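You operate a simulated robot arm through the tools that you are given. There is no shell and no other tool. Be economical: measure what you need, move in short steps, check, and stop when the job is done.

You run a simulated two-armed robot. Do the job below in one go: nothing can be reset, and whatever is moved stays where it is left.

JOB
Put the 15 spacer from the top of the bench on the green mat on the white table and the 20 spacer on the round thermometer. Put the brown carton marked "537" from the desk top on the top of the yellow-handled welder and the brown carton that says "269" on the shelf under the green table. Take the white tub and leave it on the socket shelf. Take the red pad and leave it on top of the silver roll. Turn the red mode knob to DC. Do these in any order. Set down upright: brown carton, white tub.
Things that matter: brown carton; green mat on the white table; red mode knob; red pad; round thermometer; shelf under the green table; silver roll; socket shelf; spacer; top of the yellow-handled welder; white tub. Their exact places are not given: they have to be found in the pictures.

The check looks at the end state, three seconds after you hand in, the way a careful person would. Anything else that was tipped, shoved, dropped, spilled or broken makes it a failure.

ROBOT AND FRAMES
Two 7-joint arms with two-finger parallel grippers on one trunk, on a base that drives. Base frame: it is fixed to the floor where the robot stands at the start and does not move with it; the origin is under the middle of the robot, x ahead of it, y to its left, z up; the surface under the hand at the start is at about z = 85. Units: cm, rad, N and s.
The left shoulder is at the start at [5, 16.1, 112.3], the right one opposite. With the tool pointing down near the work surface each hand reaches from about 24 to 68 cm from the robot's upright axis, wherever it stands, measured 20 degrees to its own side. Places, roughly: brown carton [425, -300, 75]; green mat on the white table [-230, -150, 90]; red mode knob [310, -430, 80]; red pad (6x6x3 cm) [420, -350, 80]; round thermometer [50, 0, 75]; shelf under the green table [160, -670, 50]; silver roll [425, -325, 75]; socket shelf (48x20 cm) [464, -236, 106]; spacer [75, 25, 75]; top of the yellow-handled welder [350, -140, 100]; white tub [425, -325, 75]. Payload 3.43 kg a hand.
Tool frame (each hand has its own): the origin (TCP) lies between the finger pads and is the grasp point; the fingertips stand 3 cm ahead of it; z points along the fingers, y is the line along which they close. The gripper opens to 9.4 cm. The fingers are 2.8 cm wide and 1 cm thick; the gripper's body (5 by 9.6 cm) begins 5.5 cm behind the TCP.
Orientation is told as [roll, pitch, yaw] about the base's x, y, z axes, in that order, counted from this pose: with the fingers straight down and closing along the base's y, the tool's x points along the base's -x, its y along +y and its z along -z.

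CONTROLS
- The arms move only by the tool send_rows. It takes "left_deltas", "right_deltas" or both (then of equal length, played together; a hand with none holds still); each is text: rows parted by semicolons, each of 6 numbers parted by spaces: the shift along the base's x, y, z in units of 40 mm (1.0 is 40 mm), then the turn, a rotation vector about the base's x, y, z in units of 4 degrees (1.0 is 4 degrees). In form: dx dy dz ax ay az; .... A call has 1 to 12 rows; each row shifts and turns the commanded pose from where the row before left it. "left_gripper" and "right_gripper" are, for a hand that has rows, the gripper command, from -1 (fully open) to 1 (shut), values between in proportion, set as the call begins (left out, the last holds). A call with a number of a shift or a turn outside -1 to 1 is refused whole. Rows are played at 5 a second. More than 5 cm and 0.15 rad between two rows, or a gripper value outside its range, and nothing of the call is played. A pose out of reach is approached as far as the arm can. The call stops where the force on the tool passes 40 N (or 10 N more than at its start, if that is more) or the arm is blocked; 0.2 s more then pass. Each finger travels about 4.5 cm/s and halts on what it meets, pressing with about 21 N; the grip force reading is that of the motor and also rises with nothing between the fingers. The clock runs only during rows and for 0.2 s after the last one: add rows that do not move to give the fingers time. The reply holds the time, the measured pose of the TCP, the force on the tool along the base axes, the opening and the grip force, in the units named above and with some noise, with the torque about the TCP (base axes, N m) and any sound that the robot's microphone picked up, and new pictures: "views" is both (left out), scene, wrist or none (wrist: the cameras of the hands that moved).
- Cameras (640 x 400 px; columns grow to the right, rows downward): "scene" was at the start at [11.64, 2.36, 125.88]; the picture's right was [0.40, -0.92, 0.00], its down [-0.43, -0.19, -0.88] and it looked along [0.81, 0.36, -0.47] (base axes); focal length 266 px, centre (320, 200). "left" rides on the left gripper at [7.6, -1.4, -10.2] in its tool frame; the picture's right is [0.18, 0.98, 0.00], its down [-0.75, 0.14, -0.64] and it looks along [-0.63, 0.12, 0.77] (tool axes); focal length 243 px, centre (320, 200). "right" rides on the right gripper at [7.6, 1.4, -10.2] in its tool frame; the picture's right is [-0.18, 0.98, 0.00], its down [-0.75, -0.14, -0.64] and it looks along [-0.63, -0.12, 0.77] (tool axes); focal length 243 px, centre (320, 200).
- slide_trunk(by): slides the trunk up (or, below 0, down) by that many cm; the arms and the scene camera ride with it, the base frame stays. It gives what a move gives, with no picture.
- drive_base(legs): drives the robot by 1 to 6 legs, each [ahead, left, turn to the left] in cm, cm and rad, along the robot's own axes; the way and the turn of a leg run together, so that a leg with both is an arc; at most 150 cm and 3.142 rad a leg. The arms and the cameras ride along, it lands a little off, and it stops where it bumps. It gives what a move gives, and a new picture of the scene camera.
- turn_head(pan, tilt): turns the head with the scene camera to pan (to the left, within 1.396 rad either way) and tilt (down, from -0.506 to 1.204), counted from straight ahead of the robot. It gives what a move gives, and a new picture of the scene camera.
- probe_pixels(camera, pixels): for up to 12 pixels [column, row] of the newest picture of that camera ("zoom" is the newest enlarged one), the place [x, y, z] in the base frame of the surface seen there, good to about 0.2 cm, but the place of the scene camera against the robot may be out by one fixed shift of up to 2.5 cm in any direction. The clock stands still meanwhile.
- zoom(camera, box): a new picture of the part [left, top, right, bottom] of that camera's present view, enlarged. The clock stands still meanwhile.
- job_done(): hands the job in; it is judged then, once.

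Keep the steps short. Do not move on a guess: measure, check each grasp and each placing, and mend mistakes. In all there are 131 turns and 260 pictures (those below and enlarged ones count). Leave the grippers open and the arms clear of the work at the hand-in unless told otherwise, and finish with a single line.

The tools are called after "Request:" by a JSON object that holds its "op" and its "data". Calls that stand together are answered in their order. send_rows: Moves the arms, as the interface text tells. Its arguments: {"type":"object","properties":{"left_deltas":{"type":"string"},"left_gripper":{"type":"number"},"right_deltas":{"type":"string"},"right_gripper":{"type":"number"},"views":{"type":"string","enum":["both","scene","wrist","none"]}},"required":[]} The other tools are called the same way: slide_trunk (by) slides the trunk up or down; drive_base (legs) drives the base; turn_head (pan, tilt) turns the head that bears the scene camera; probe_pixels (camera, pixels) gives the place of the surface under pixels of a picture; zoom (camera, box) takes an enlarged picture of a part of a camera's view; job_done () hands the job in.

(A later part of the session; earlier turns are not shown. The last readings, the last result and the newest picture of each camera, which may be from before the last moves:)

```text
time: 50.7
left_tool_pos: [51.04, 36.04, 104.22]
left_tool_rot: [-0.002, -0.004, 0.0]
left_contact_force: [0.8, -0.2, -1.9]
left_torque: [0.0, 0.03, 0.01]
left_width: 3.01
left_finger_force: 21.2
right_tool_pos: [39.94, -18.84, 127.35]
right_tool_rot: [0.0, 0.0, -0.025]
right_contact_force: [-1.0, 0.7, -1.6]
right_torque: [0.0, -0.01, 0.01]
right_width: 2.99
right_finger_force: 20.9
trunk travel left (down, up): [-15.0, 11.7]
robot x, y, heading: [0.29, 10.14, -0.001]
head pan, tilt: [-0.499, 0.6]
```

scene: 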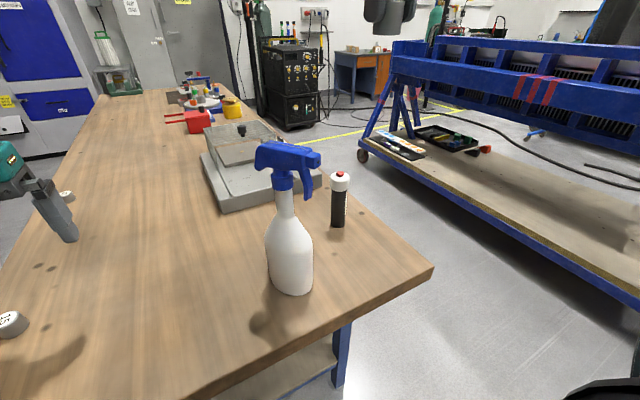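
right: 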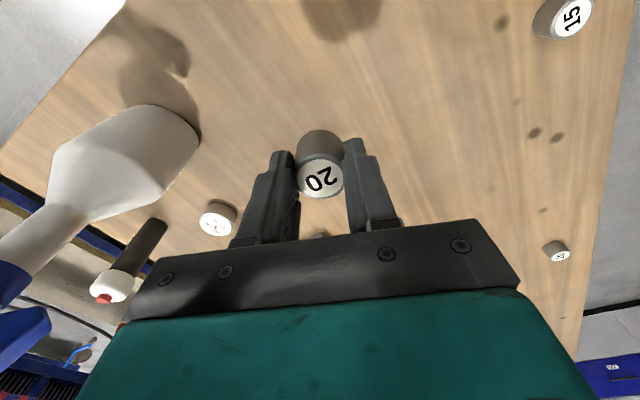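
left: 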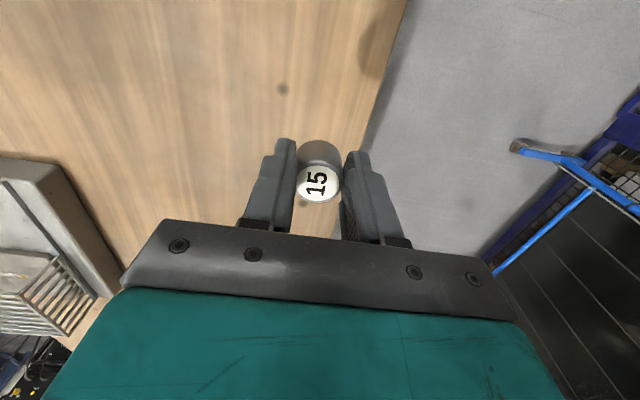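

Both spacers are held. I'll raise and retract the left hand, then drive the base to face the thermometer diagonally (heading about 0.7). That way the right forearm comes in clear of the sprayer.

Request:
{"op": "send_rows", "data": {"left_deltas": "0 0 0.9 0 0 0;0 0 0.9 0 0 0;0 0 0.9 0 0 0;0 0 0.9 0 0 0;-0.5 0 0.9 0 0 0;-0.5 0 0.9 0 0 0;-0.5 0 0 0 0 0;-0.5 0 0 0 0 0;-0.3 0 0 0 0 0", "views": "none"}}

Request:
{"op": "drive_base", "data": {"legs": [[-8, -31, 0], [0, 0, 0.7], [5.6, -4.7, 0]]}}

```text
time: 52.7
left_tool_pos: [41.68, 35.9, 125.89]
left_tool_rot: [-0.002, -0.004, -0.001]
left_contact_force: [0.6, -0.4, -0.6]
left_torque: [-0.01, 0.03, -0.02]
left_width: 3.0
left_finger_force: 20.9
right_tool_pos: [39.94, -18.69, 127.17]
right_tool_rot: [0.0, 0.001, -0.024]
right_contact_force: [0.2, 0.4, -1.8]
right_torque: [0.03, 0.01, 0.02]
right_width: 2.98
right_finger_force: 20.7
trunk travel left (down, up): [-15.0, 11.7]
robot x, y, heading: [-0.1, 9.74, 0.001]
head pan, tilt: [-0.499, 0.6]
```

```text
time: 58.5
left_tool_pos: [14.24, 25.75, 125.82]
left_tool_rot: [-0.001, -0.004, 0.697]
left_contact_force: [0.1, -0.6, -1.3]
left_torque: [0.01, 0.06, -0.01]
left_width: 3.02
left_finger_force: 20.9
right_tool_pos: [48.19, -17.21, 127.19]
right_tool_rot: [0.002, 0.001, 0.673]
right_contact_force: [-0.1, -0.4, -2.0]
right_torque: [0.02, -0.01, 0.0]
right_width: 3.01
right_finger_force: 21.2
trunk travel left (down, up): [-15.0, 11.7]
robot x, y, heading: [-0.59, -20.75, 0.691]
head pan, tilt: [-0.499, 0.6]
```

scene: 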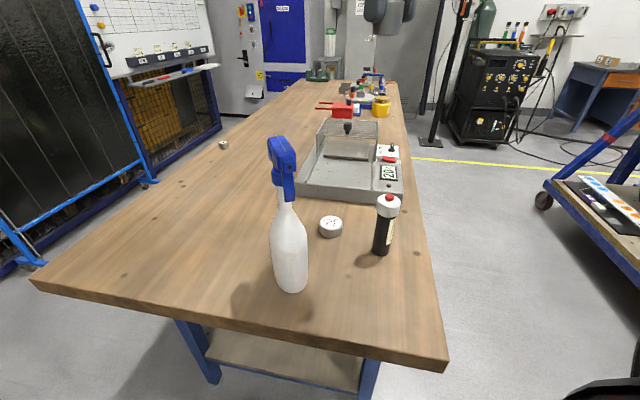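

The layout looks good: the thermometer is at (330,226) between the sprayer and the black bottle, and the way in is clear. I'll move the right hand above it and look.

Request:
{"op": "send_rows", "data": {"right_deltas": "0.4 0.4 0 0 0 0;0.4 0.4 0 0 0 0;0.4 0.4 0 0 0 0;0.4 0.4 -0.5 0 0 0;0.25 0.25 -0.7 0 0 0;0 0 -0.8 0 0 0;0 0 -0.8 0 0 0;0 0 -0.8 0 0 0;0 0 -0.8 0 0 0", "views": "both"}}

```text
time: 60.5
left_tool_pos: [14.32, 25.81, 125.71]
left_tool_rot: [-0.001, -0.003, 0.699]
left_contact_force: [0.4, 0.7, -1.5]
left_torque: [-0.02, -0.01, 0.0]
left_width: 3.0
left_finger_force: 21.1
right_tool_pos: [55.58, -9.72, 109.68]
right_tool_rot: [0.0, 0.0, 0.671]
right_contact_force: [0.4, 0.8, -1.0]
right_torque: [-0.04, -0.01, -0.04]
right_width: 3.01
right_finger_force: 20.9
trunk travel left (down, up): [-15.0, 11.7]
robot x, y, heading: [-0.64, -21.22, 0.698]
head pan, tilt: [-0.499, 0.6]
```

scene: 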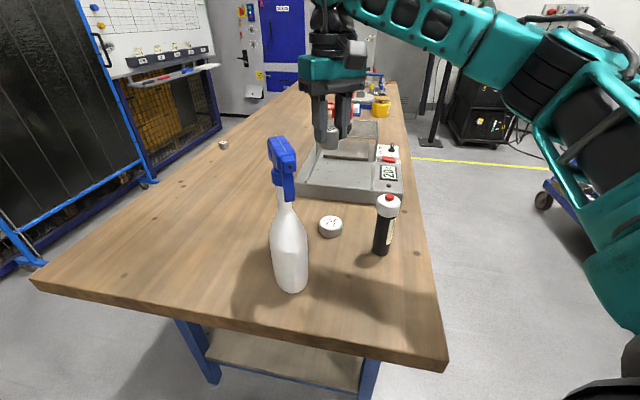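
right: 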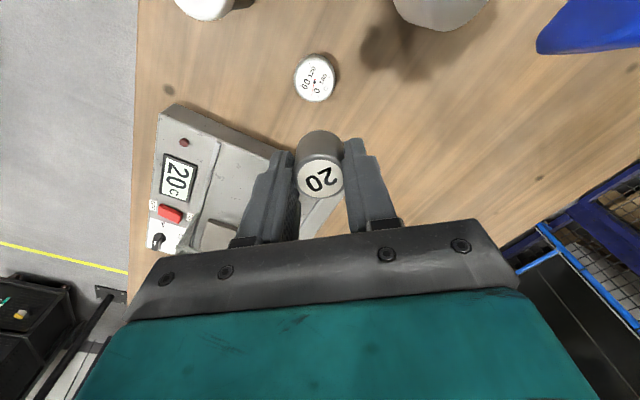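

Request:
{"op": "probe_pixels", "data": {"camera": "right", "pixels": [[314, 78], [297, 78], [332, 78], [314, 60], [314, 97], [320, 180], [310, 180], [332, 180]]}}

```text
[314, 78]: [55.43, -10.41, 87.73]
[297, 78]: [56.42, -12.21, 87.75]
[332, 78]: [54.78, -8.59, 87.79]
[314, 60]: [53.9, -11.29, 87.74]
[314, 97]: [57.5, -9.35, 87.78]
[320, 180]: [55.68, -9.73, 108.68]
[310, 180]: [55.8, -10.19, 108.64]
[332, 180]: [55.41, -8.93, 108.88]
```

Thermometer centre is (55.6,-10.4), top 87.75. The spacer's bottom is about 4.1 below the TCP, so I'll descend to TCP z of about 92.1.

Request:
{"op": "send_rows", "data": {"right_deltas": "0 -0.17 0 0 0 0;0 0 -0.6 0 0 0;0 0 -0.6 0 0 0;0 0 -0.6 0 0 0;0 0 -0.6 0 0 0;0 0 -0.6 0 0 0;0 0 -0.6 0 0 0;0 0 -0.5 0 0 0;0 0 -0.25 0 0 0;0 0 0 0 0 0", "views": "both"}}

```text
time: 62.7
left_tool_pos: [14.33, 25.73, 125.81]
left_tool_rot: [0.0, -0.004, 0.698]
left_contact_force: [0.4, 0.4, -0.8]
left_torque: [-0.04, 0.01, -0.01]
left_width: 3.0
left_finger_force: 20.9
right_tool_pos: [55.45, -10.51, 92.34]
right_tool_rot: [0.001, -0.001, 0.673]
right_contact_force: [-0.2, -0.4, -2.3]
right_torque: [0.01, -0.02, 0.0]
right_width: 3.04
right_finger_force: 21.5
trunk travel left (down, up): [-15.0, 11.7]
robot x, y, heading: [-0.87, -21.27, 0.697]
head pan, tilt: [-0.499, 0.6]
```

scene: 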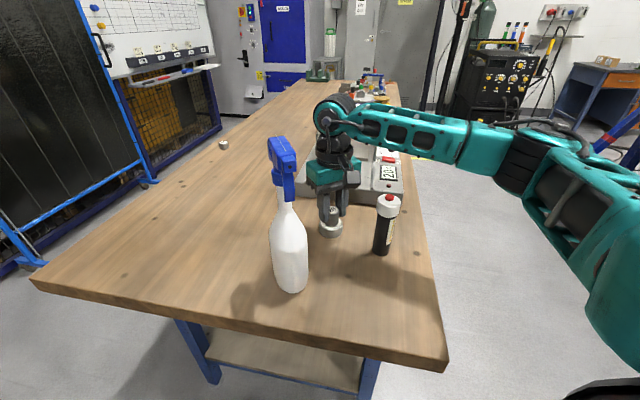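
right: 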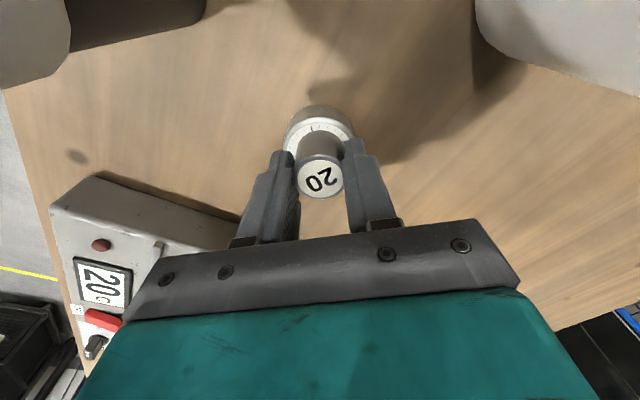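

It is above the dial. I'll lower it gently until contact.

Request:
{"op": "send_rows", "data": {"right_deltas": "0.03 0.03 -0.05 0 0 0;0 0 -0.05 0 0 0;0 0 0 0 0 0", "views": "none"}}

```text
time: 63.5
left_tool_pos: [14.31, 25.75, 125.84]
left_tool_rot: [-0.003, -0.003, 0.699]
left_contact_force: [-1.2, -0.1, -0.6]
left_torque: [-0.04, 0.04, -0.01]
left_width: 2.96
left_finger_force: 21.1
right_tool_pos: [55.61, -10.4, 91.76]
right_tool_rot: [0.0, 0.002, 0.672]
right_contact_force: [-0.2, 0.8, -1.4]
right_torque: [-0.03, -0.03, 0.01]
right_width: 2.99
right_finger_force: 20.8
trunk travel left (down, up): [-15.0, 11.7]
robot x, y, heading: [-1.03, -20.76, 0.694]
head pan, tilt: [-0.499, 0.6]
```

Request:
{"op": "send_rows", "data": {"right_deltas": "0 0 -0.05 0 0 0;0 0 0 0 0 0", "views": "wrist"}}

```text
time: 64.1
left_tool_pos: [14.24, 25.68, 125.82]
left_tool_rot: [-0.002, -0.005, 0.698]
left_contact_force: [-0.4, 0.2, -1.7]
left_torque: [-0.01, 0.03, -0.02]
left_width: 3.03
left_finger_force: 21.2
right_tool_pos: [55.53, -10.31, 91.78]
right_tool_rot: [-0.001, -0.001, 0.671]
right_contact_force: [-0.8, -0.8, 4.9]
right_torque: [-0.07, -0.01, 0.0]
right_width: 3.0
right_finger_force: 21.4
trunk travel left (down, up): [-15.0, 11.7]
robot x, y, heading: [-0.74, -21.35, 0.696]
head pan, tilt: [-0.499, 0.6]
```

right: 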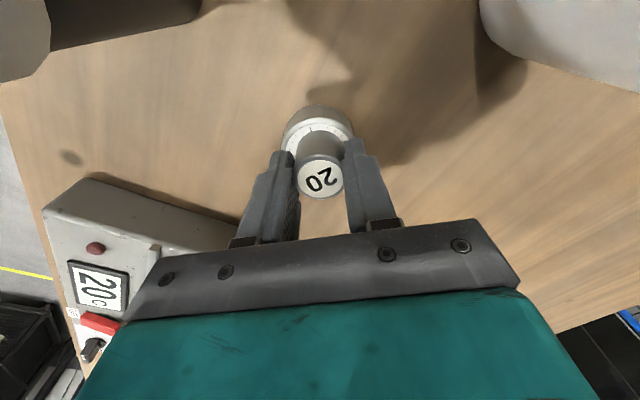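

Contact at +5 N. I'll open partway, then lift straight up.

Request:
{"op": "send_rows", "data": {"right_deltas": "0 0 0 0 0 0;0 0 0 0 0 0;0 0 0 0 0 0;0 0 0 0 0 0;0 0 0.4 0 0 0;0 0 0.6 0 0 0;0 0 0.8 0 0 0;0 0 0.8 0 0 0;0 0 0.9 0 0 0", "right_gripper": -0.2, "views": "both"}}

```text
time: 66.1
left_tool_pos: [14.18, 25.75, 125.82]
left_tool_rot: [-0.003, -0.005, 0.698]
left_contact_force: [0.2, 0.4, -1.6]
left_torque: [-0.03, 0.03, 0.0]
left_width: 3.0
left_finger_force: 20.6
right_tool_pos: [55.5, -10.34, 105.63]
right_tool_rot: [0.0, 0.003, 0.674]
right_contact_force: [0.0, -0.5, -0.1]
right_torque: [0.0, 0.01, -0.03]
right_width: 5.66
right_finger_force: 0.0
trunk travel left (down, up): [-15.0, 11.7]
robot x, y, heading: [-0.64, -20.7, 0.698]
head pan, tilt: [-0.499, 0.6]
```

scene: 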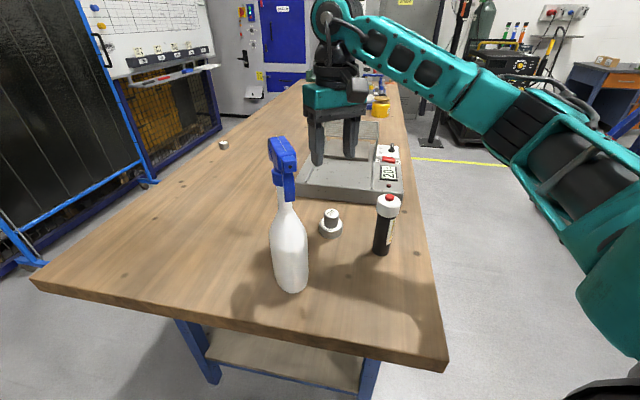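
right: 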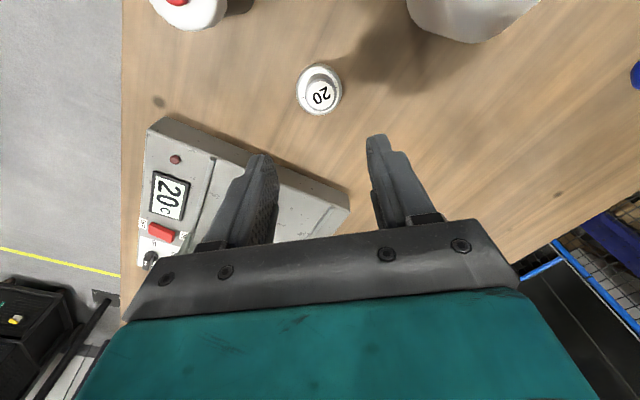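

The 20 spacer sits centred on the thermometer. I'll raise and tuck the right hand, back off, and turn toward the white table.

Request:
{"op": "send_rows", "data": {"right_deltas": "0 0 0.9 0 0 0;0 0 0.9 0 0 0;0 0 0.9 0 0 0;0 0 0.9 0 0 0;0 0 0.9 0 0 0;-0.5 -0.4 0.5 0 0 0;-0.5 -0.4 0 0 0 0;-0.5 -0.4 0 0 0 0;-0.5 -0.4 0 0 0 0", "views": "none"}}

Request:
{"op": "drive_base", "data": {"legs": [[-25, 0, 0], [0, 0, 2.88]]}}

Request:
{"op": "turn_head", "data": {"pan": 0, "tilt": 0.3}}

```text
time: 68.1
left_tool_pos: [14.23, 25.58, 125.91]
left_tool_rot: [0.0, -0.006, 0.698]
left_contact_force: [-0.5, -0.3, -1.3]
left_torque: [-0.05, 0.02, 0.01]
left_width: 2.99
left_finger_force: 20.7
right_tool_pos: [47.64, -16.74, 125.61]
right_tool_rot: [0.003, 0.0, 0.674]
right_contact_force: [0.2, -0.4, -0.1]
right_torque: [-0.03, -0.02, 0.01]
right_width: 5.64
right_finger_force: 0.1
trunk travel left (down, up): [-15.0, 11.7]
robot x, y, heading: [-1.14, -20.99, 0.701]
head pan, tilt: [-0.499, 0.6]
```

```text
time: 76.7
left_tool_pos: [-47.02, -77.53, 125.7]
left_tool_rot: [-0.002, -0.004, -2.72]
left_contact_force: [0.1, 0.0, -0.7]
left_torque: [0.02, -0.02, -0.01]
left_width: 3.03
left_finger_force: 20.7
right_tool_pos: [-67.38, -27.63, 125.56]
right_tool_rot: [0.0, 0.001, -2.748]
right_contact_force: [-0.9, 0.4, -0.6]
right_torque: [0.03, -0.05, -0.01]
right_width: 5.61
right_finger_force: 0.1
trunk travel left (down, up): [-15.0, 11.7]
robot x, y, heading: [-19.29, -36.58, -2.719]
head pan, tilt: [-0.499, 0.6]
```

scene: 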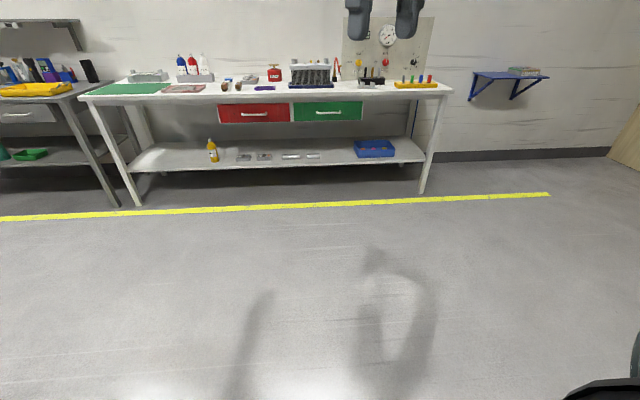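

```text
time: 77.6
left_tool_pos: [-47.02, -77.48, 125.83]
left_tool_rot: [-0.001, -0.003, -2.721]
left_contact_force: [-0.1, 0.0, -1.7]
left_torque: [-0.01, -0.01, 0.01]
left_width: 2.99
left_finger_force: 20.8
right_tool_pos: [-67.33, -27.54, 125.53]
right_tool_rot: [-0.001, 0.0, -2.746]
right_contact_force: [0.3, -0.5, 0.6]
right_torque: [0.01, -0.01, -0.01]
right_width: 5.65
right_finger_force: 0.0
trunk travel left (down, up): [-15.0, 11.7]
robot x, y, heading: [-19.77, -36.79, -2.72]
head pan, tilt: [0.0, 0.3]
```

scene: 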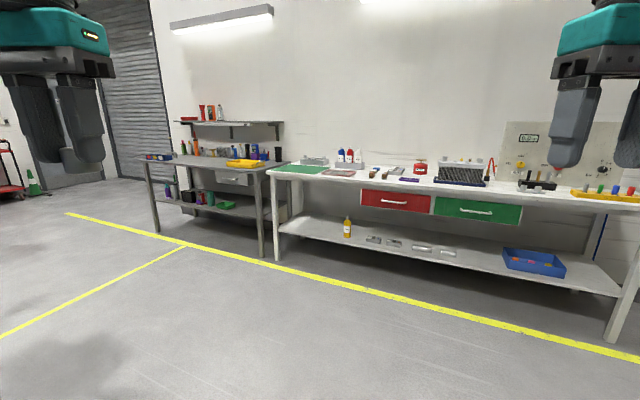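

The green mat is at the left end of the white table, at (300,168). I'll probe its corners and the table's edge.

Request:
{"op": "probe_pixels", "data": {"camera": "scene", "pixels": [[303, 168], [276, 171], [322, 173], [288, 165], [325, 167], [282, 175], [340, 184], [600, 202], [318, 162], [340, 173]]}}

Request:
{"op": "zoom", "data": {"camera": "scene", "box": [240, 130, 400, 230]}}

```text
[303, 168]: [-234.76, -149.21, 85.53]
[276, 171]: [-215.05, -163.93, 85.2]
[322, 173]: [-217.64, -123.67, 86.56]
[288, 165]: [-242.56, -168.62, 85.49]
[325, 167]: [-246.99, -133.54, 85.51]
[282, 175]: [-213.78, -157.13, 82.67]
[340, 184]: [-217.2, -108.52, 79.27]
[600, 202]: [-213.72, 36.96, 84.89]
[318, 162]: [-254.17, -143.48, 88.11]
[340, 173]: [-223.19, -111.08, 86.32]
```

```text
4.00 times, centred on (320, 180) of scene
```

zoom: 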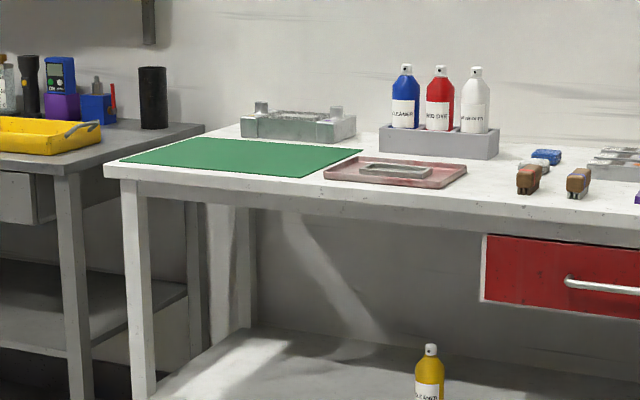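

The mat spans roughly x -218 to -248 and y -133 to -167 at z 85.5, and the table edge is at x of about -213.5. I'll drive to about (-176,-126) facing -x so that the left hand can reach the mat.

Request:
{"op": "drive_base", "data": {"legs": [[0, 0, -0.42], [77, 45, 0], [77, 45, 0]]}}

Request:
{"op": "turn_head", "data": {"pan": 0.4, "tilt": 0.6}}

```text
time: 87.8
left_tool_pos: [-214.32, -152.22, 125.85]
left_tool_rot: [-0.003, -0.003, 3.136]
left_contact_force: [-0.7, 0.3, -1.9]
left_torque: [-0.01, -0.04, -0.01]
left_width: 3.01
left_finger_force: 20.9
right_tool_pos: [-212.2, -98.32, 125.56]
right_tool_rot: [0.0, 0.002, 3.109]
right_contact_force: [-0.3, -0.5, 0.1]
right_torque: [0.01, -0.01, 0.01]
right_width: 5.63
right_finger_force: 0.2
trunk travel left (down, up): [-15.0, 11.7]
robot x, y, heading: [-172.18, -126.34, 3.135]
head pan, tilt: [0.0, 0.3]
```

scene: 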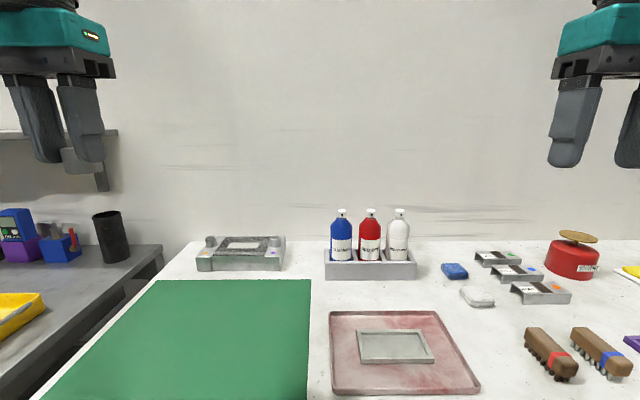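

```text
time: 88.7
left_tool_pos: [-214.3, -152.29, 125.77]
left_tool_rot: [-0.002, -0.004, 3.133]
left_contact_force: [0.7, -0.7, -1.1]
left_torque: [-0.03, -0.02, 0.01]
left_width: 3.0
left_finger_force: 20.5
right_tool_pos: [-212.28, -98.4, 125.55]
right_tool_rot: [0.0, 0.0, 3.111]
right_contact_force: [-0.5, -0.5, -0.5]
right_torque: [0.01, 0.0, 0.04]
right_width: 5.64
right_finger_force: 0.0
trunk travel left (down, up): [-15.0, 11.7]
robot x, y, heading: [-172.8, -126.44, 3.133]
head pan, tilt: [0.4, 0.6]
```

scene: 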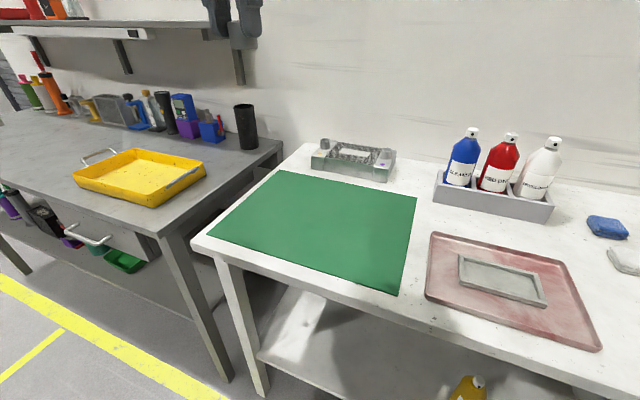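

The mat is clear. The left hand moves forward about 15 cm to (-229,-150) and lowers to z of about 98.

Request:
{"op": "probe_pixels", "data": {"camera": "scene", "pixels": [[272, 172], [416, 198], [393, 292], [209, 233], [310, 225]]}}

Request:
{"op": "send_rows", "data": {"left_deltas": "-0.6 0.1 0 0 0 0;-0.6 0.1 0 0 0 0;-0.6 0.1 0 0 0 0;-0.6 0.1 0 0 0 0;-0.6 0.1 0 0 0 0;-0.6 0.1 0 0 0 0;0 0 -1 0 0 0;0 0 -1 0 0 0;0 0 -1 0 0 0;0 0 -1 0 0 0;0 0 -1 0 0 0;0 0 -1 0 0 0", "views": "both"}}

```text
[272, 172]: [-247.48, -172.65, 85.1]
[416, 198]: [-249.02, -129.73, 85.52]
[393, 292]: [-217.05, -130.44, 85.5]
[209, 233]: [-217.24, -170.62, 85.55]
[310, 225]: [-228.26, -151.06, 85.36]
```

```text
time: 91.2
left_tool_pos: [-223.3, -152.61, 97.54]
left_tool_rot: [-0.003, -0.004, 3.136]
left_contact_force: [1.0, -0.8, -1.6]
left_torque: [0.01, -0.06, -0.01]
left_width: 2.99
left_finger_force: 21.0
left hand out of reach, approached as far as the arm can: row 3, 4, 5, 6
right_tool_pos: [-212.26, -98.35, 125.67]
right_tool_rot: [-0.001, 0.002, 3.11]
right_contact_force: [-0.4, 0.0, 0.0]
right_torque: [0.0, 0.0, 0.02]
right_width: 5.65
right_finger_force: 0.0
trunk travel left (down, up): [-15.0, 11.7]
robot x, y, heading: [-172.8, -126.45, 3.132]
head pan, tilt: [0.4, 0.6]
```

scene: 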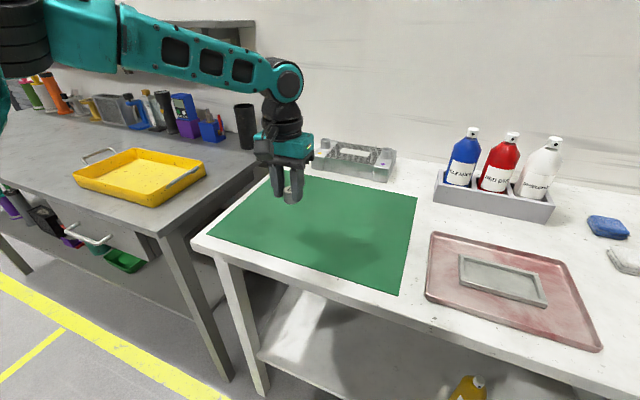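
left: 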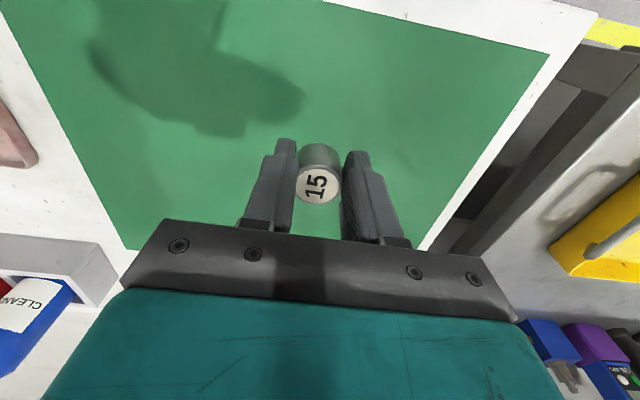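

The spacer is over the mat. Descend gently.

Request:
{"op": "send_rows", "data": {"left_deltas": "0 0 -0.5 0 0 0;0 0 -0.5 0 0 0;0 0 -0.5 0 0 0;0 0 -0.3 0 0 0;0 0 -0.1 0 0 0;0 0 -0.05 0 0 0;0 0 0 0 0 0", "views": "wrist"}}

```text
time: 92.8
left_tool_pos: [-223.39, -152.53, 89.81]
left_tool_rot: [-0.003, -0.003, 3.136]
left_contact_force: [-0.1, 1.1, -1.3]
left_torque: [-0.02, -0.02, 0.01]
left_width: 3.01
left_finger_force: 20.5
right_tool_pos: [-212.3, -98.27, 125.54]
right_tool_rot: [0.001, 0.001, 3.11]
right_contact_force: [-0.4, 0.6, 0.0]
right_torque: [-0.01, 0.01, 0.01]
right_width: 5.62
right_finger_force: 0.1
trunk travel left (down, up): [-15.0, 11.7]
robot x, y, heading: [-172.44, -126.56, 3.135]
head pan, tilt: [0.4, 0.6]
```

left: 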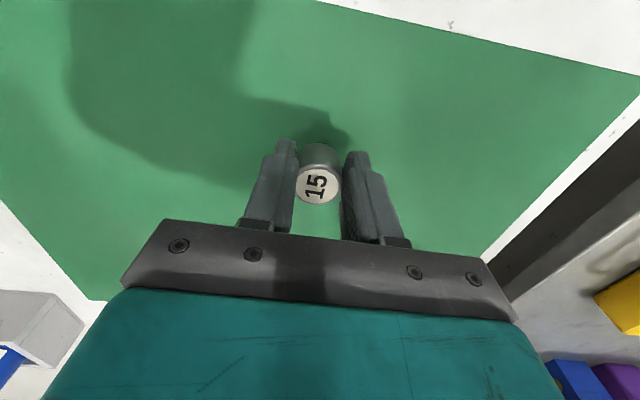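

Request:
{"op": "send_rows", "data": {"left_deltas": "0 0 -0.06 0 0 0;0 0 -0.03 0 0 0;0 0 0 0 0 0", "views": "none"}}

```text
time: 93.7
left_tool_pos: [-223.4, -152.46, 89.49]
left_tool_rot: [-0.004, -0.002, 3.135]
left_contact_force: [-0.1, -0.6, -0.9]
left_torque: [-0.04, -0.01, 0.02]
left_width: 3.0
left_finger_force: 21.0
right_tool_pos: [-212.25, -98.33, 125.59]
right_tool_rot: [-0.002, 0.001, 3.109]
right_contact_force: [0.0, -0.3, 0.3]
right_torque: [0.03, -0.02, -0.01]
right_width: 5.63
right_finger_force: 0.1
trunk travel left (down, up): [-15.0, 11.7]
robot x, y, heading: [-172.66, -126.47, 3.132]
head pan, tilt: [0.4, 0.6]
```

Request:
{"op": "send_rows", "data": {"left_deltas": "0 0 -0.05 0 0 0;0 0 -0.04 0 0 0;0 0 0 0 0 0", "views": "none"}}

```text
time: 94.5
left_tool_pos: [-223.37, -152.42, 89.36]
left_tool_rot: [-0.001, -0.009, 3.136]
left_contact_force: [2.0, -3.5, 14.3]
left_torque: [-0.08, 0.11, 0.05]
left_width: 3.02
left_finger_force: 20.9
right_tool_pos: [-212.14, -98.25, 125.6]
right_tool_rot: [0.002, 0.001, 3.109]
right_contact_force: [0.3, 0.5, 0.7]
right_torque: [-0.02, 0.05, 0.01]
right_width: 5.62
right_finger_force: 0.0
trunk travel left (down, up): [-15.0, 11.7]
robot x, y, heading: [-172.13, -126.41, 3.132]
head pan, tilt: [0.4, 0.6]
```

Contact at 14 N. I'll ease up slightly, open, and lift.

Request:
{"op": "send_rows", "data": {"left_deltas": "0 0 0.04 0 0 0;0 0 0 0 0 0;0 0 0 0 0 0;0 0 0 0 0 0;0 0 0 0 0 0;0 0 0.5 0 0 0;0 0 0.9 0 0 0;0 0 0.9 0 0 0;0 0 0.9 0 0 0", "left_gripper": -0.2, "views": "wrist"}}

```text
time: 96.5
left_tool_pos: [-223.5, -152.33, 102.09]
left_tool_rot: [-0.002, -0.006, 3.136]
left_contact_force: [-1.2, 0.3, -0.2]
left_torque: [-0.03, 0.01, 0.01]
left_width: 5.65
left_finger_force: 0.1
right_tool_pos: [-212.17, -98.34, 125.55]
right_tool_rot: [0.003, 0.0, 3.111]
right_contact_force: [0.0, -0.4, 0.1]
right_torque: [-0.01, 0.03, 0.0]
right_width: 5.65
right_finger_force: 0.0
trunk travel left (down, up): [-15.0, 11.7]
robot x, y, heading: [-172.49, -126.21, 3.137]
head pan, tilt: [0.4, 0.6]
```

left: 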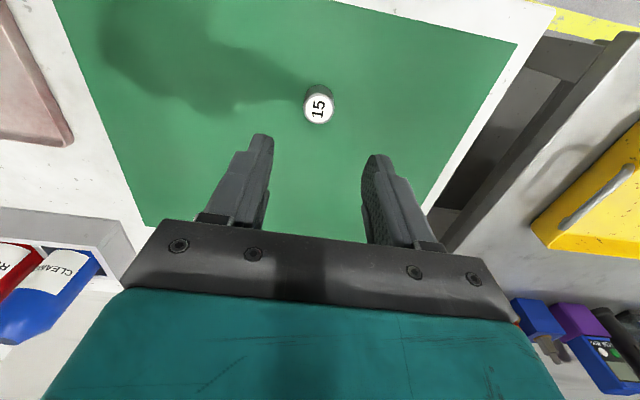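

The 15 spacer stands on the mat. I'll raise and tuck the left arm, back out, turn round and look toward the desk.

Request:
{"op": "send_rows", "data": {"left_deltas": "0 0 1 0 0 0;0 0 1 0 0 0;0 0 1 0 0 0;0 0 1 0 0 0;0 0 1 0 0 0;0 0 0.9 0 0 0;0.6 0 0 0 0 0;0.6 0 0 0 0 0;0.6 0 0 0 0 0;0.6 0 0 0 0 0;0.6 0 0 0 0 0;0.6 0 0 0 0 0", "views": "none"}}

Request:
{"op": "drive_base", "data": {"legs": [[-60, 0, 0], [0, 0, 2.8]]}}

Request:
{"op": "turn_head", "data": {"pan": 0.3, "tilt": 0.25}}

```text
time: 99.0
left_tool_pos: [-207.22, -153.08, 124.2]
left_tool_rot: [-0.001, -0.002, 3.135]
left_contact_force: [0.7, -0.5, -0.4]
left_torque: [0.02, 0.01, -0.02]
left_width: 5.62
left_finger_force: 0.1
left hand out of reach, approached as far as the arm can: row 6
right_tool_pos: [-212.22, -98.38, 125.59]
right_tool_rot: [0.0, 0.001, 3.111]
right_contact_force: [0.8, 0.4, -0.2]
right_torque: [-0.01, -0.01, -0.01]
right_width: 5.65
right_finger_force: 0.1
trunk travel left (down, up): [-15.0, 11.7]
robot x, y, heading: [-172.31, -126.54, 3.138]
head pan, tilt: [0.4, 0.6]
```

```text
time: 109.0
left_tool_pos: [-71.57, -112.79, 124.25]
left_tool_rot: [-0.002, -0.004, -0.331]
left_contact_force: [0.3, -0.3, -0.7]
left_torque: [-0.02, -0.01, -0.02]
left_width: 5.65
left_finger_force: 0.1
right_tool_pos: [-84.33, -166.16, 125.67]
right_tool_rot: [0.0, 0.0, -0.356]
right_contact_force: [-0.6, -0.7, -0.2]
right_torque: [-0.03, 0.01, 0.01]
right_width: 5.61
right_finger_force: 0.0
trunk travel left (down, up): [-15.0, 11.7]
robot x, y, heading: [-113.22, -127.25, -0.329]
head pan, tilt: [0.4, 0.6]
```

scene: 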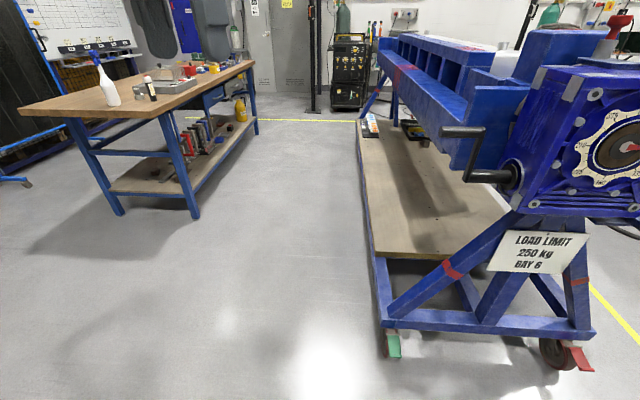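

```text
time: 109.9
left_tool_pos: [-71.6, -112.8, 124.21]
left_tool_rot: [-0.001, -0.004, -0.331]
left_contact_force: [-0.1, 0.7, -0.2]
left_torque: [-0.03, -0.02, 0.0]
left_width: 5.64
left_finger_force: 0.1
right_tool_pos: [-84.37, -166.05, 125.48]
right_tool_rot: [-0.001, 0.0, -0.355]
right_contact_force: [-0.1, 1.0, 0.9]
right_torque: [0.01, -0.01, 0.01]
right_width: 5.65
right_finger_force: 0.1
trunk travel left (down, up): [-15.0, 11.7]
robot x, y, heading: [-112.89, -126.61, -0.329]
head pan, tilt: [0.3, 0.25]
```

scene: 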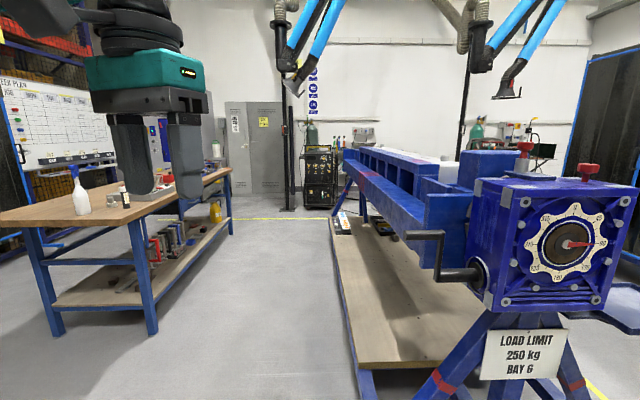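

I'll measure the aisle between the bench and the blue table.

Request:
{"op": "probe_pixels", "data": {"camera": "scene", "pixels": [[362, 366], [333, 225], [349, 160], [152, 333], [230, 213], [216, 218], [320, 175], [288, 205], [420, 255], [590, 390], [240, 185]]}}

Request:
{"op": "turn_head", "data": {"pan": -0.6, "tilt": 0.25}}

```text
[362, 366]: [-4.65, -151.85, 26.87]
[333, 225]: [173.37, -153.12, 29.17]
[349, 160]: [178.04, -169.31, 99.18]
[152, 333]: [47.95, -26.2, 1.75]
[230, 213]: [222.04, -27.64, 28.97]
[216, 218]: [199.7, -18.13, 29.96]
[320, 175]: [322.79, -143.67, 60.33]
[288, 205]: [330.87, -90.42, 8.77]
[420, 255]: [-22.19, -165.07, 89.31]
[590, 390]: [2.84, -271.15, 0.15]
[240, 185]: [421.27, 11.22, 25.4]
```

```text
time: 111.1
left_tool_pos: [-71.63, -112.75, 124.09]
left_tool_rot: [0.0, -0.002, -0.329]
left_contact_force: [0.4, 0.2, 0.0]
left_torque: [0.01, 0.03, -0.01]
left_width: 5.64
left_finger_force: 0.1
right_tool_pos: [-84.39, -166.22, 125.46]
right_tool_rot: [0.0, 0.0, -0.356]
right_contact_force: [-0.1, 0.8, 0.7]
right_torque: [0.0, 0.01, -0.03]
right_width: 5.64
right_finger_force: 0.1
trunk travel left (down, up): [-15.0, 11.7]
robot x, y, heading: [-112.94, -127.24, -0.334]
head pan, tilt: [-0.6, 0.25]
```

scene: 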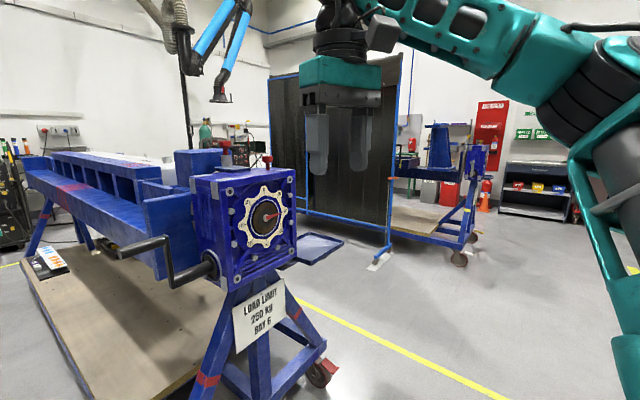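

The aisle is about 114 cm wide, between bench edge y=-38 and table edge y=-152. I'll drive along y of about -93 toward x of about 240.

Request:
{"op": "drive_base", "data": {"legs": [[0, 0, 0.333], [120, 34, 0], [120, 0, 0], [112, 0, 0]]}}

Request:
{"op": "turn_head", "data": {"pan": -0.7, "tilt": 0.25}}

```text
time: 129.4
left_tool_pos: [272.73, -65.03, 124.11]
left_tool_rot: [-0.003, -0.003, -0.002]
left_contact_force: [0.5, 0.0, 0.0]
left_torque: [-0.02, 0.04, 0.0]
left_width: 5.65
left_finger_force: 0.0
right_tool_pos: [277.78, -119.55, 125.64]
right_tool_rot: [0.0, -0.001, -0.027]
right_contact_force: [-0.7, -0.5, 0.1]
right_torque: [0.03, 0.02, 0.02]
right_width: 5.65
right_finger_force: 0.0
trunk travel left (down, up): [-15.0, 11.7]
robot x, y, heading: [237.78, -91.9, -0.004]
head pan, tilt: [-0.6, 0.25]
```

scene: 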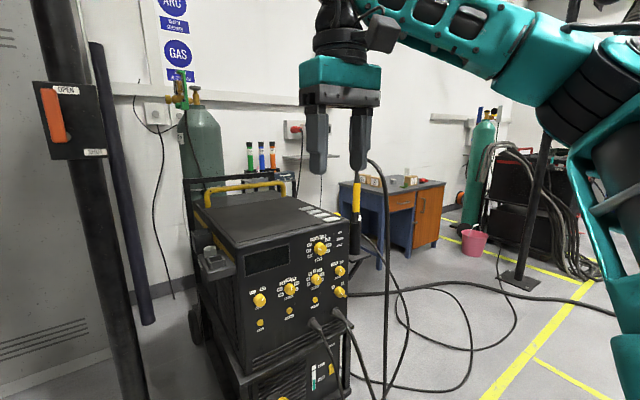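

```text
time: 130.0
left_tool_pos: [272.63, -64.96, 124.09]
left_tool_rot: [-0.002, -0.004, -0.004]
left_contact_force: [-0.1, -0.2, 0.4]
left_torque: [0.01, 0.03, -0.05]
left_width: 5.64
left_finger_force: 0.1
right_tool_pos: [277.81, -119.65, 125.56]
right_tool_rot: [-0.001, 0.001, -0.028]
right_contact_force: [-0.4, -0.8, 0.1]
right_torque: [0.02, -0.03, 0.01]
right_width: 5.65
right_finger_force: 0.0
trunk travel left (down, up): [-15.0, 11.7]
robot x, y, heading: [237.75, -91.67, -0.005]
head pan, tilt: [-0.7, 0.25]
```

scene: 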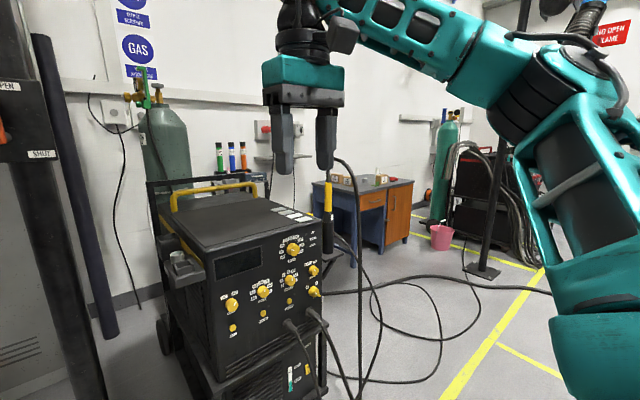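

This is the yellow-handled welder, with the desk behind it at about (365,190) and cables on the floor. I'll measure these.

Request:
{"op": "probe_pixels", "data": {"camera": "scene", "pixels": [[225, 215], [160, 210], [275, 205], [170, 238], [295, 222], [362, 190], [318, 182], [413, 181], [385, 250], [360, 285], [480, 330], [485, 270]]}}

Request:
{"op": "zoom", "data": {"camera": "scene", "box": [200, 120, 440, 270]}}

```text
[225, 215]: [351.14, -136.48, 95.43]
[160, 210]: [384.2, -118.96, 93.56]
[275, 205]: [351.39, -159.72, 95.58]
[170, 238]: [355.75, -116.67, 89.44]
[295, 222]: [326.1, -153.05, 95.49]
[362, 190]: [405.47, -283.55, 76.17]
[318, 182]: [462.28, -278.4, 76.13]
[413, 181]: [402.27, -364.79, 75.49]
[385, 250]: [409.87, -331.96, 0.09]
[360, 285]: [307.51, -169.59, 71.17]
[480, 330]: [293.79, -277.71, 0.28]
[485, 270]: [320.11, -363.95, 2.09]
```

```text
2.67 times, centred on (320, 195) of scene
```

zoom: 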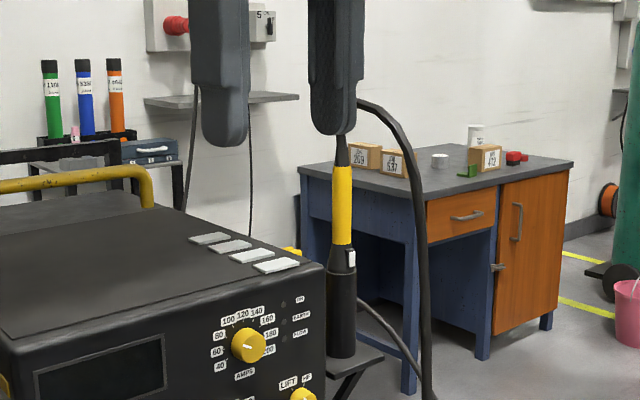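

The desk is at x 402–462 and y -280 to -370, z 76, with the items on it. I'll go around: turn to face -y, drive to about y=-225 and look.

Request:
{"op": "drive_base", "data": {"legs": [[0, 0, -1.566], [130, 18, 0]]}}

Request:
{"op": "turn_head", "data": {"pan": 0.5, "tilt": 0.4}}

```text
time: 136.7
left_tool_pos: [270.95, -165.24, 124.2]
left_tool_rot: [-0.004, -0.005, -1.57]
left_contact_force: [0.2, 0.8, 0.6]
left_torque: [-0.05, -0.03, -0.01]
left_width: 5.63
left_finger_force: 0.0
right_tool_pos: [216.23, -170.59, 125.51]
right_tool_rot: [0.0, 0.0, -1.597]
right_contact_force: [-0.4, -0.6, 0.3]
right_torque: [-0.04, -0.03, 0.02]
right_width: 5.63
right_finger_force: 0.0
trunk travel left (down, up): [-15.0, 11.7]
robot x, y, heading: [243.69, -130.45, -1.576]
head pan, tilt: [-0.7, 0.25]
stopped in leg 2: the robot was blocked; the commanded pose is now the measured one
```

scene: 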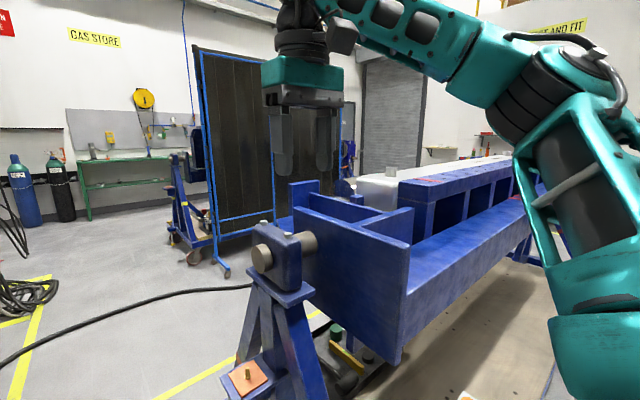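

```text
time: 138.1
left_tool_pos: [271.0, -165.35, 124.11]
left_tool_rot: [-0.002, -0.004, -1.57]
left_contact_force: [0.5, 0.3, -0.1]
left_torque: [-0.01, 0.01, -0.01]
left_width: 5.63
left_finger_force: 0.1
right_tool_pos: [216.31, -170.62, 125.54]
right_tool_rot: [0.001, 0.002, -1.596]
right_contact_force: [-0.1, 0.5, 0.1]
right_torque: [0.0, 0.03, 0.02]
right_width: 5.64
right_finger_force: 0.1
trunk travel left (down, up): [-15.0, 11.7]
robot x, y, heading: [244.13, -130.37, -1.576]
head pan, tilt: [0.499, 0.4]
```

scene: 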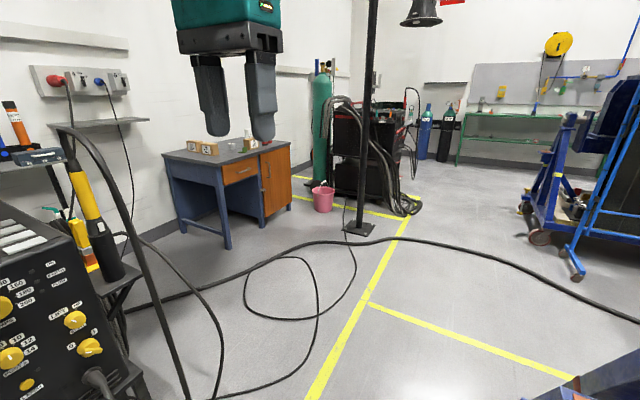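

Blocked at (244,-130) by the end of the blue table. I'll look down right and measure the gap between the table and the welder.

Request:
{"op": "probe_pixels", "data": {"camera": "scene", "pixels": [[590, 385], [560, 395], [125, 380], [130, 270], [75, 380], [220, 395], [190, 290], [300, 370], [330, 242], [640, 320], [360, 232]]}}

Request:
{"op": "drive_base", "data": {"legs": [[-12, 0, 0]]}}

Request:
{"op": "turn_head", "data": {"pan": -0.1, "tilt": 0.9}}

```text
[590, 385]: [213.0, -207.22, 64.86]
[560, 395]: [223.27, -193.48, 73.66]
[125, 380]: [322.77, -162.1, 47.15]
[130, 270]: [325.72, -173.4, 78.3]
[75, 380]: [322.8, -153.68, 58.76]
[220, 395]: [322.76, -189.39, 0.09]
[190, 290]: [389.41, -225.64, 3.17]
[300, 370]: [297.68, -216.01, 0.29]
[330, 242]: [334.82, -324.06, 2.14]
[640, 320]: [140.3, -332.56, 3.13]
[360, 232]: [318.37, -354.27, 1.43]
```

```text
time: 139.4
left_tool_pos: [270.96, -153.5, 124.2]
left_tool_rot: [-0.002, -0.006, -1.572]
left_contact_force: [-0.1, 0.0, 0.2]
left_torque: [-0.03, 0.0, 0.0]
left_width: 5.64
left_finger_force: 0.1
right_tool_pos: [216.24, -158.79, 125.61]
right_tool_rot: [0.0, 0.002, -1.598]
right_contact_force: [-1.4, 0.5, 0.5]
right_torque: [0.01, 0.04, 0.03]
right_width: 5.64
right_finger_force: 0.1
trunk travel left (down, up): [-15.0, 11.7]
robot x, y, heading: [243.65, -118.33, -1.571]
head pan, tilt: [0.499, 0.4]
```

scene: 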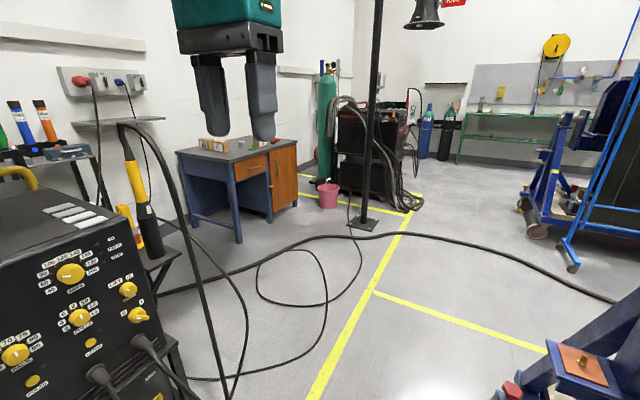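

```text
time: 140.4
left_tool_pos: [270.92, -153.58, 124.11]
left_tool_rot: [-0.001, -0.005, -1.571]
left_contact_force: [-0.2, 0.0, -0.3]
left_torque: [0.01, -0.02, 0.0]
left_width: 5.64
left_finger_force: 0.2
right_tool_pos: [216.16, -158.73, 125.54]
right_tool_rot: [0.0, 0.002, -1.598]
right_contact_force: [0.2, -0.8, -0.7]
right_torque: [-0.01, 0.01, 0.0]
right_width: 5.63
right_finger_force: 0.1
trunk travel left (down, up): [-15.0, 11.7]
robot x, y, heading: [244.05, -118.75, -1.572]
head pan, tilt: [-0.099, 0.901]
```

scene: 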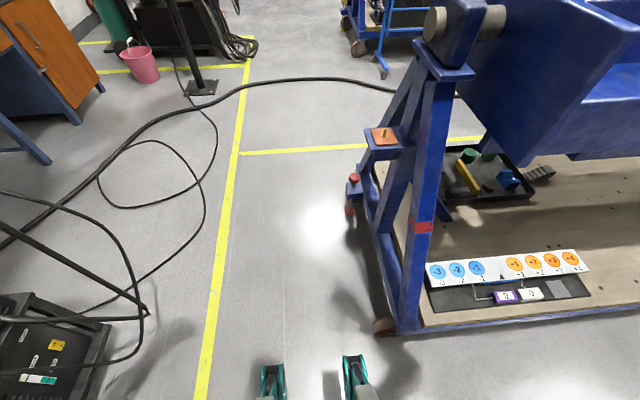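

Request:
{"op": "probe_pixels", "data": {"camera": "scene", "pixels": [[388, 328], [352, 195], [215, 300], [130, 330], [145, 310], [90, 345], [262, 380], [350, 365], [395, 140], [245, 80]]}}

```text
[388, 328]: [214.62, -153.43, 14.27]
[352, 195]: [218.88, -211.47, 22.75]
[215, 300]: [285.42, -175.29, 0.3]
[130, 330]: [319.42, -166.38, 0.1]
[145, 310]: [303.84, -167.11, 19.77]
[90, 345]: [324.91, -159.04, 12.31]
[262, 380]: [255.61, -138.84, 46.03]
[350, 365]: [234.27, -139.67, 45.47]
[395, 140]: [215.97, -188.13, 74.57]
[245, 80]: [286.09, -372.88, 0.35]
```

The passage runs between x 219 and about 304. I'll shift 18 cm left to x of about 262 and go south to about y=-290, crossing the flat cables, then turn to face the desk.

Request:
{"op": "drive_base", "data": {"legs": [[0, 18, 0], [90, 0, 0], [80, 0, 0]]}}

```text
time: 150.8
left_tool_pos: [286.89, -324.35, 124.19]
left_tool_rot: [-0.001, -0.004, -1.587]
left_contact_force: [-0.9, -0.3, -0.5]
left_torque: [0.0, -0.02, -0.02]
left_width: 5.61
left_finger_force: 0.0
right_tool_pos: [232.17, -328.7, 125.57]
right_tool_rot: [0.001, 0.003, -1.615]
right_contact_force: [1.4, 0.0, -0.5]
right_torque: [0.01, -0.02, 0.0]
right_width: 5.63
right_finger_force: 0.0
trunk travel left (down, up): [-15.0, 11.7]
robot x, y, heading: [260.66, -289.11, -1.593]
head pan, tilt: [-0.099, 0.901]
```

scene: 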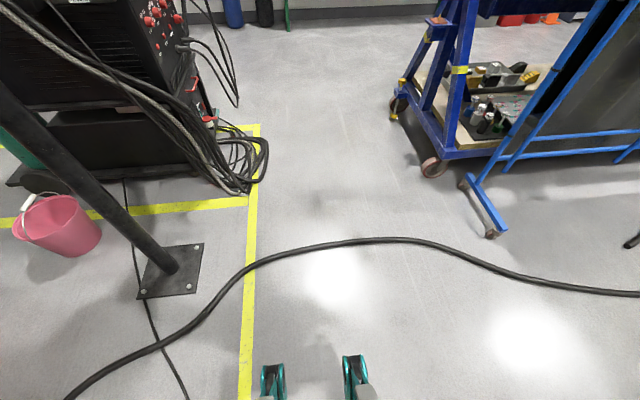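

Clear here. I'll turn left to face the desk and look.

Request:
{"op": "drive_base", "data": {"legs": [[0, 0, 1.59]]}}

Request:
{"op": "turn_head", "data": {"pan": -0.05, "tilt": 0.35}}

```text
time: 155.1
left_tool_pos: [295.48, -262.46, 124.17]
left_tool_rot: [-0.003, -0.004, -0.006]
left_contact_force: [0.5, 0.2, 0.4]
left_torque: [-0.02, -0.02, 0.0]
left_width: 5.63
left_finger_force: 0.1
right_tool_pos: [300.56, -317.11, 125.5]
right_tool_rot: [0.0, 0.002, -0.033]
right_contact_force: [0.4, 1.2, -0.3]
right_torque: [0.02, 0.04, -0.02]
right_width: 5.64
right_finger_force: 0.0
trunk travel left (down, up): [-15.0, 11.7]
robot x, y, heading: [260.83, -288.96, -0.009]
head pan, tilt: [-0.099, 0.901]
```

scene: 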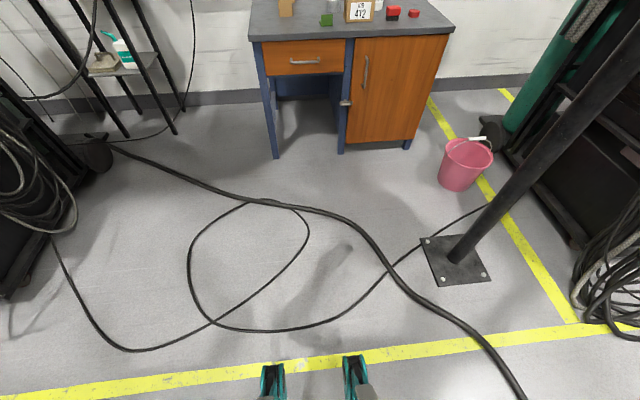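

```text
time: 156.0
left_tool_pos: [295.53, -262.48, 124.18]
left_tool_rot: [-0.001, -0.004, -0.004]
left_contact_force: [0.6, -0.3, 0.7]
left_torque: [0.0, -0.03, 0.02]
left_width: 5.66
left_finger_force: 0.1
right_tool_pos: [300.5, -317.21, 125.51]
right_tool_rot: [0.0, 0.002, -0.032]
right_contact_force: [-0.8, 0.3, 0.1]
right_torque: [0.03, -0.02, -0.03]
right_width: 5.64
right_finger_force: 0.0
trunk travel left (down, up): [-15.0, 11.7]
robot x, y, heading: [260.64, -288.98, -0.007]
head pan, tilt: [-0.051, 0.351]
```

scene: 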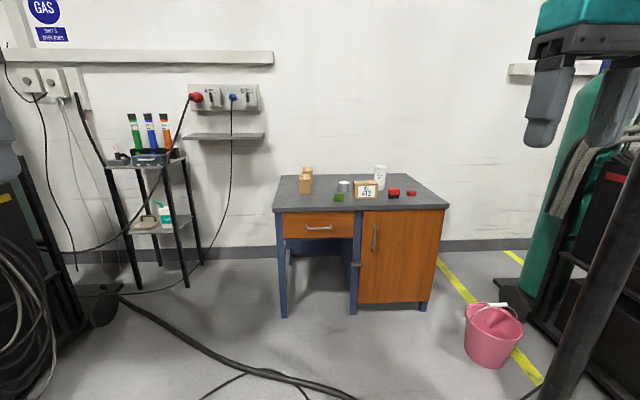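

Request:
{"op": "zoom", "data": {"camera": "scene", "box": [260, 150, 452, 270]}}

Request:
{"op": "zoom", "data": {"camera": "scene", "box": [160, 75, 288, 155]}}

Request:
{"op": "probe_pixels", "data": {"camera": "scene", "pixels": [[308, 185], [304, 192], [344, 186], [340, 198], [365, 190], [379, 175], [393, 190], [411, 193], [200, 135], [255, 135], [232, 134], [188, 137]]}}

```text
3.33 times, centred on (356, 210) of scene
```

zoom: 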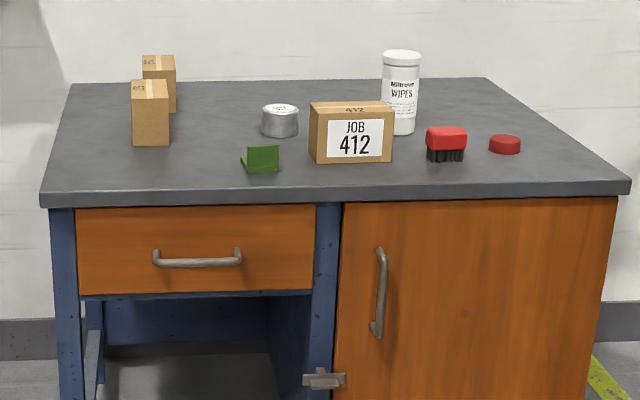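

```text
5.00 times, centred on (224, 115) of scene
```

zoom: 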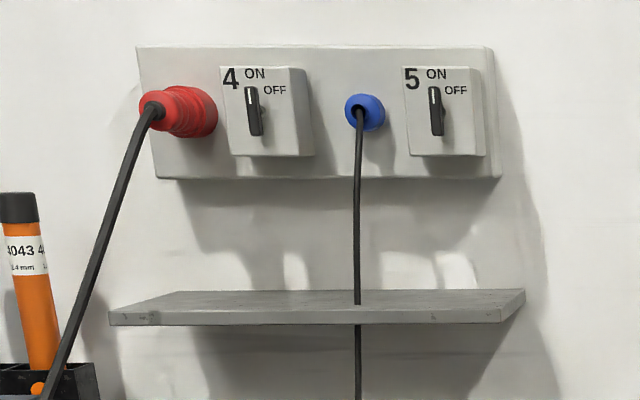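

```text
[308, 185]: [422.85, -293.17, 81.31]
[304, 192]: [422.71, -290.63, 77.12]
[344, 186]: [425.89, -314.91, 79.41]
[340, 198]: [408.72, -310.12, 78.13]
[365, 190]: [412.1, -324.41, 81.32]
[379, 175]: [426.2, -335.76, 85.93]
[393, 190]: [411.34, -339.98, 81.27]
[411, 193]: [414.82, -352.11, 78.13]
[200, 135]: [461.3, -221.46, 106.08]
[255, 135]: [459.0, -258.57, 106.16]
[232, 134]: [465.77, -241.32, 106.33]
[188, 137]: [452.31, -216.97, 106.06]
```

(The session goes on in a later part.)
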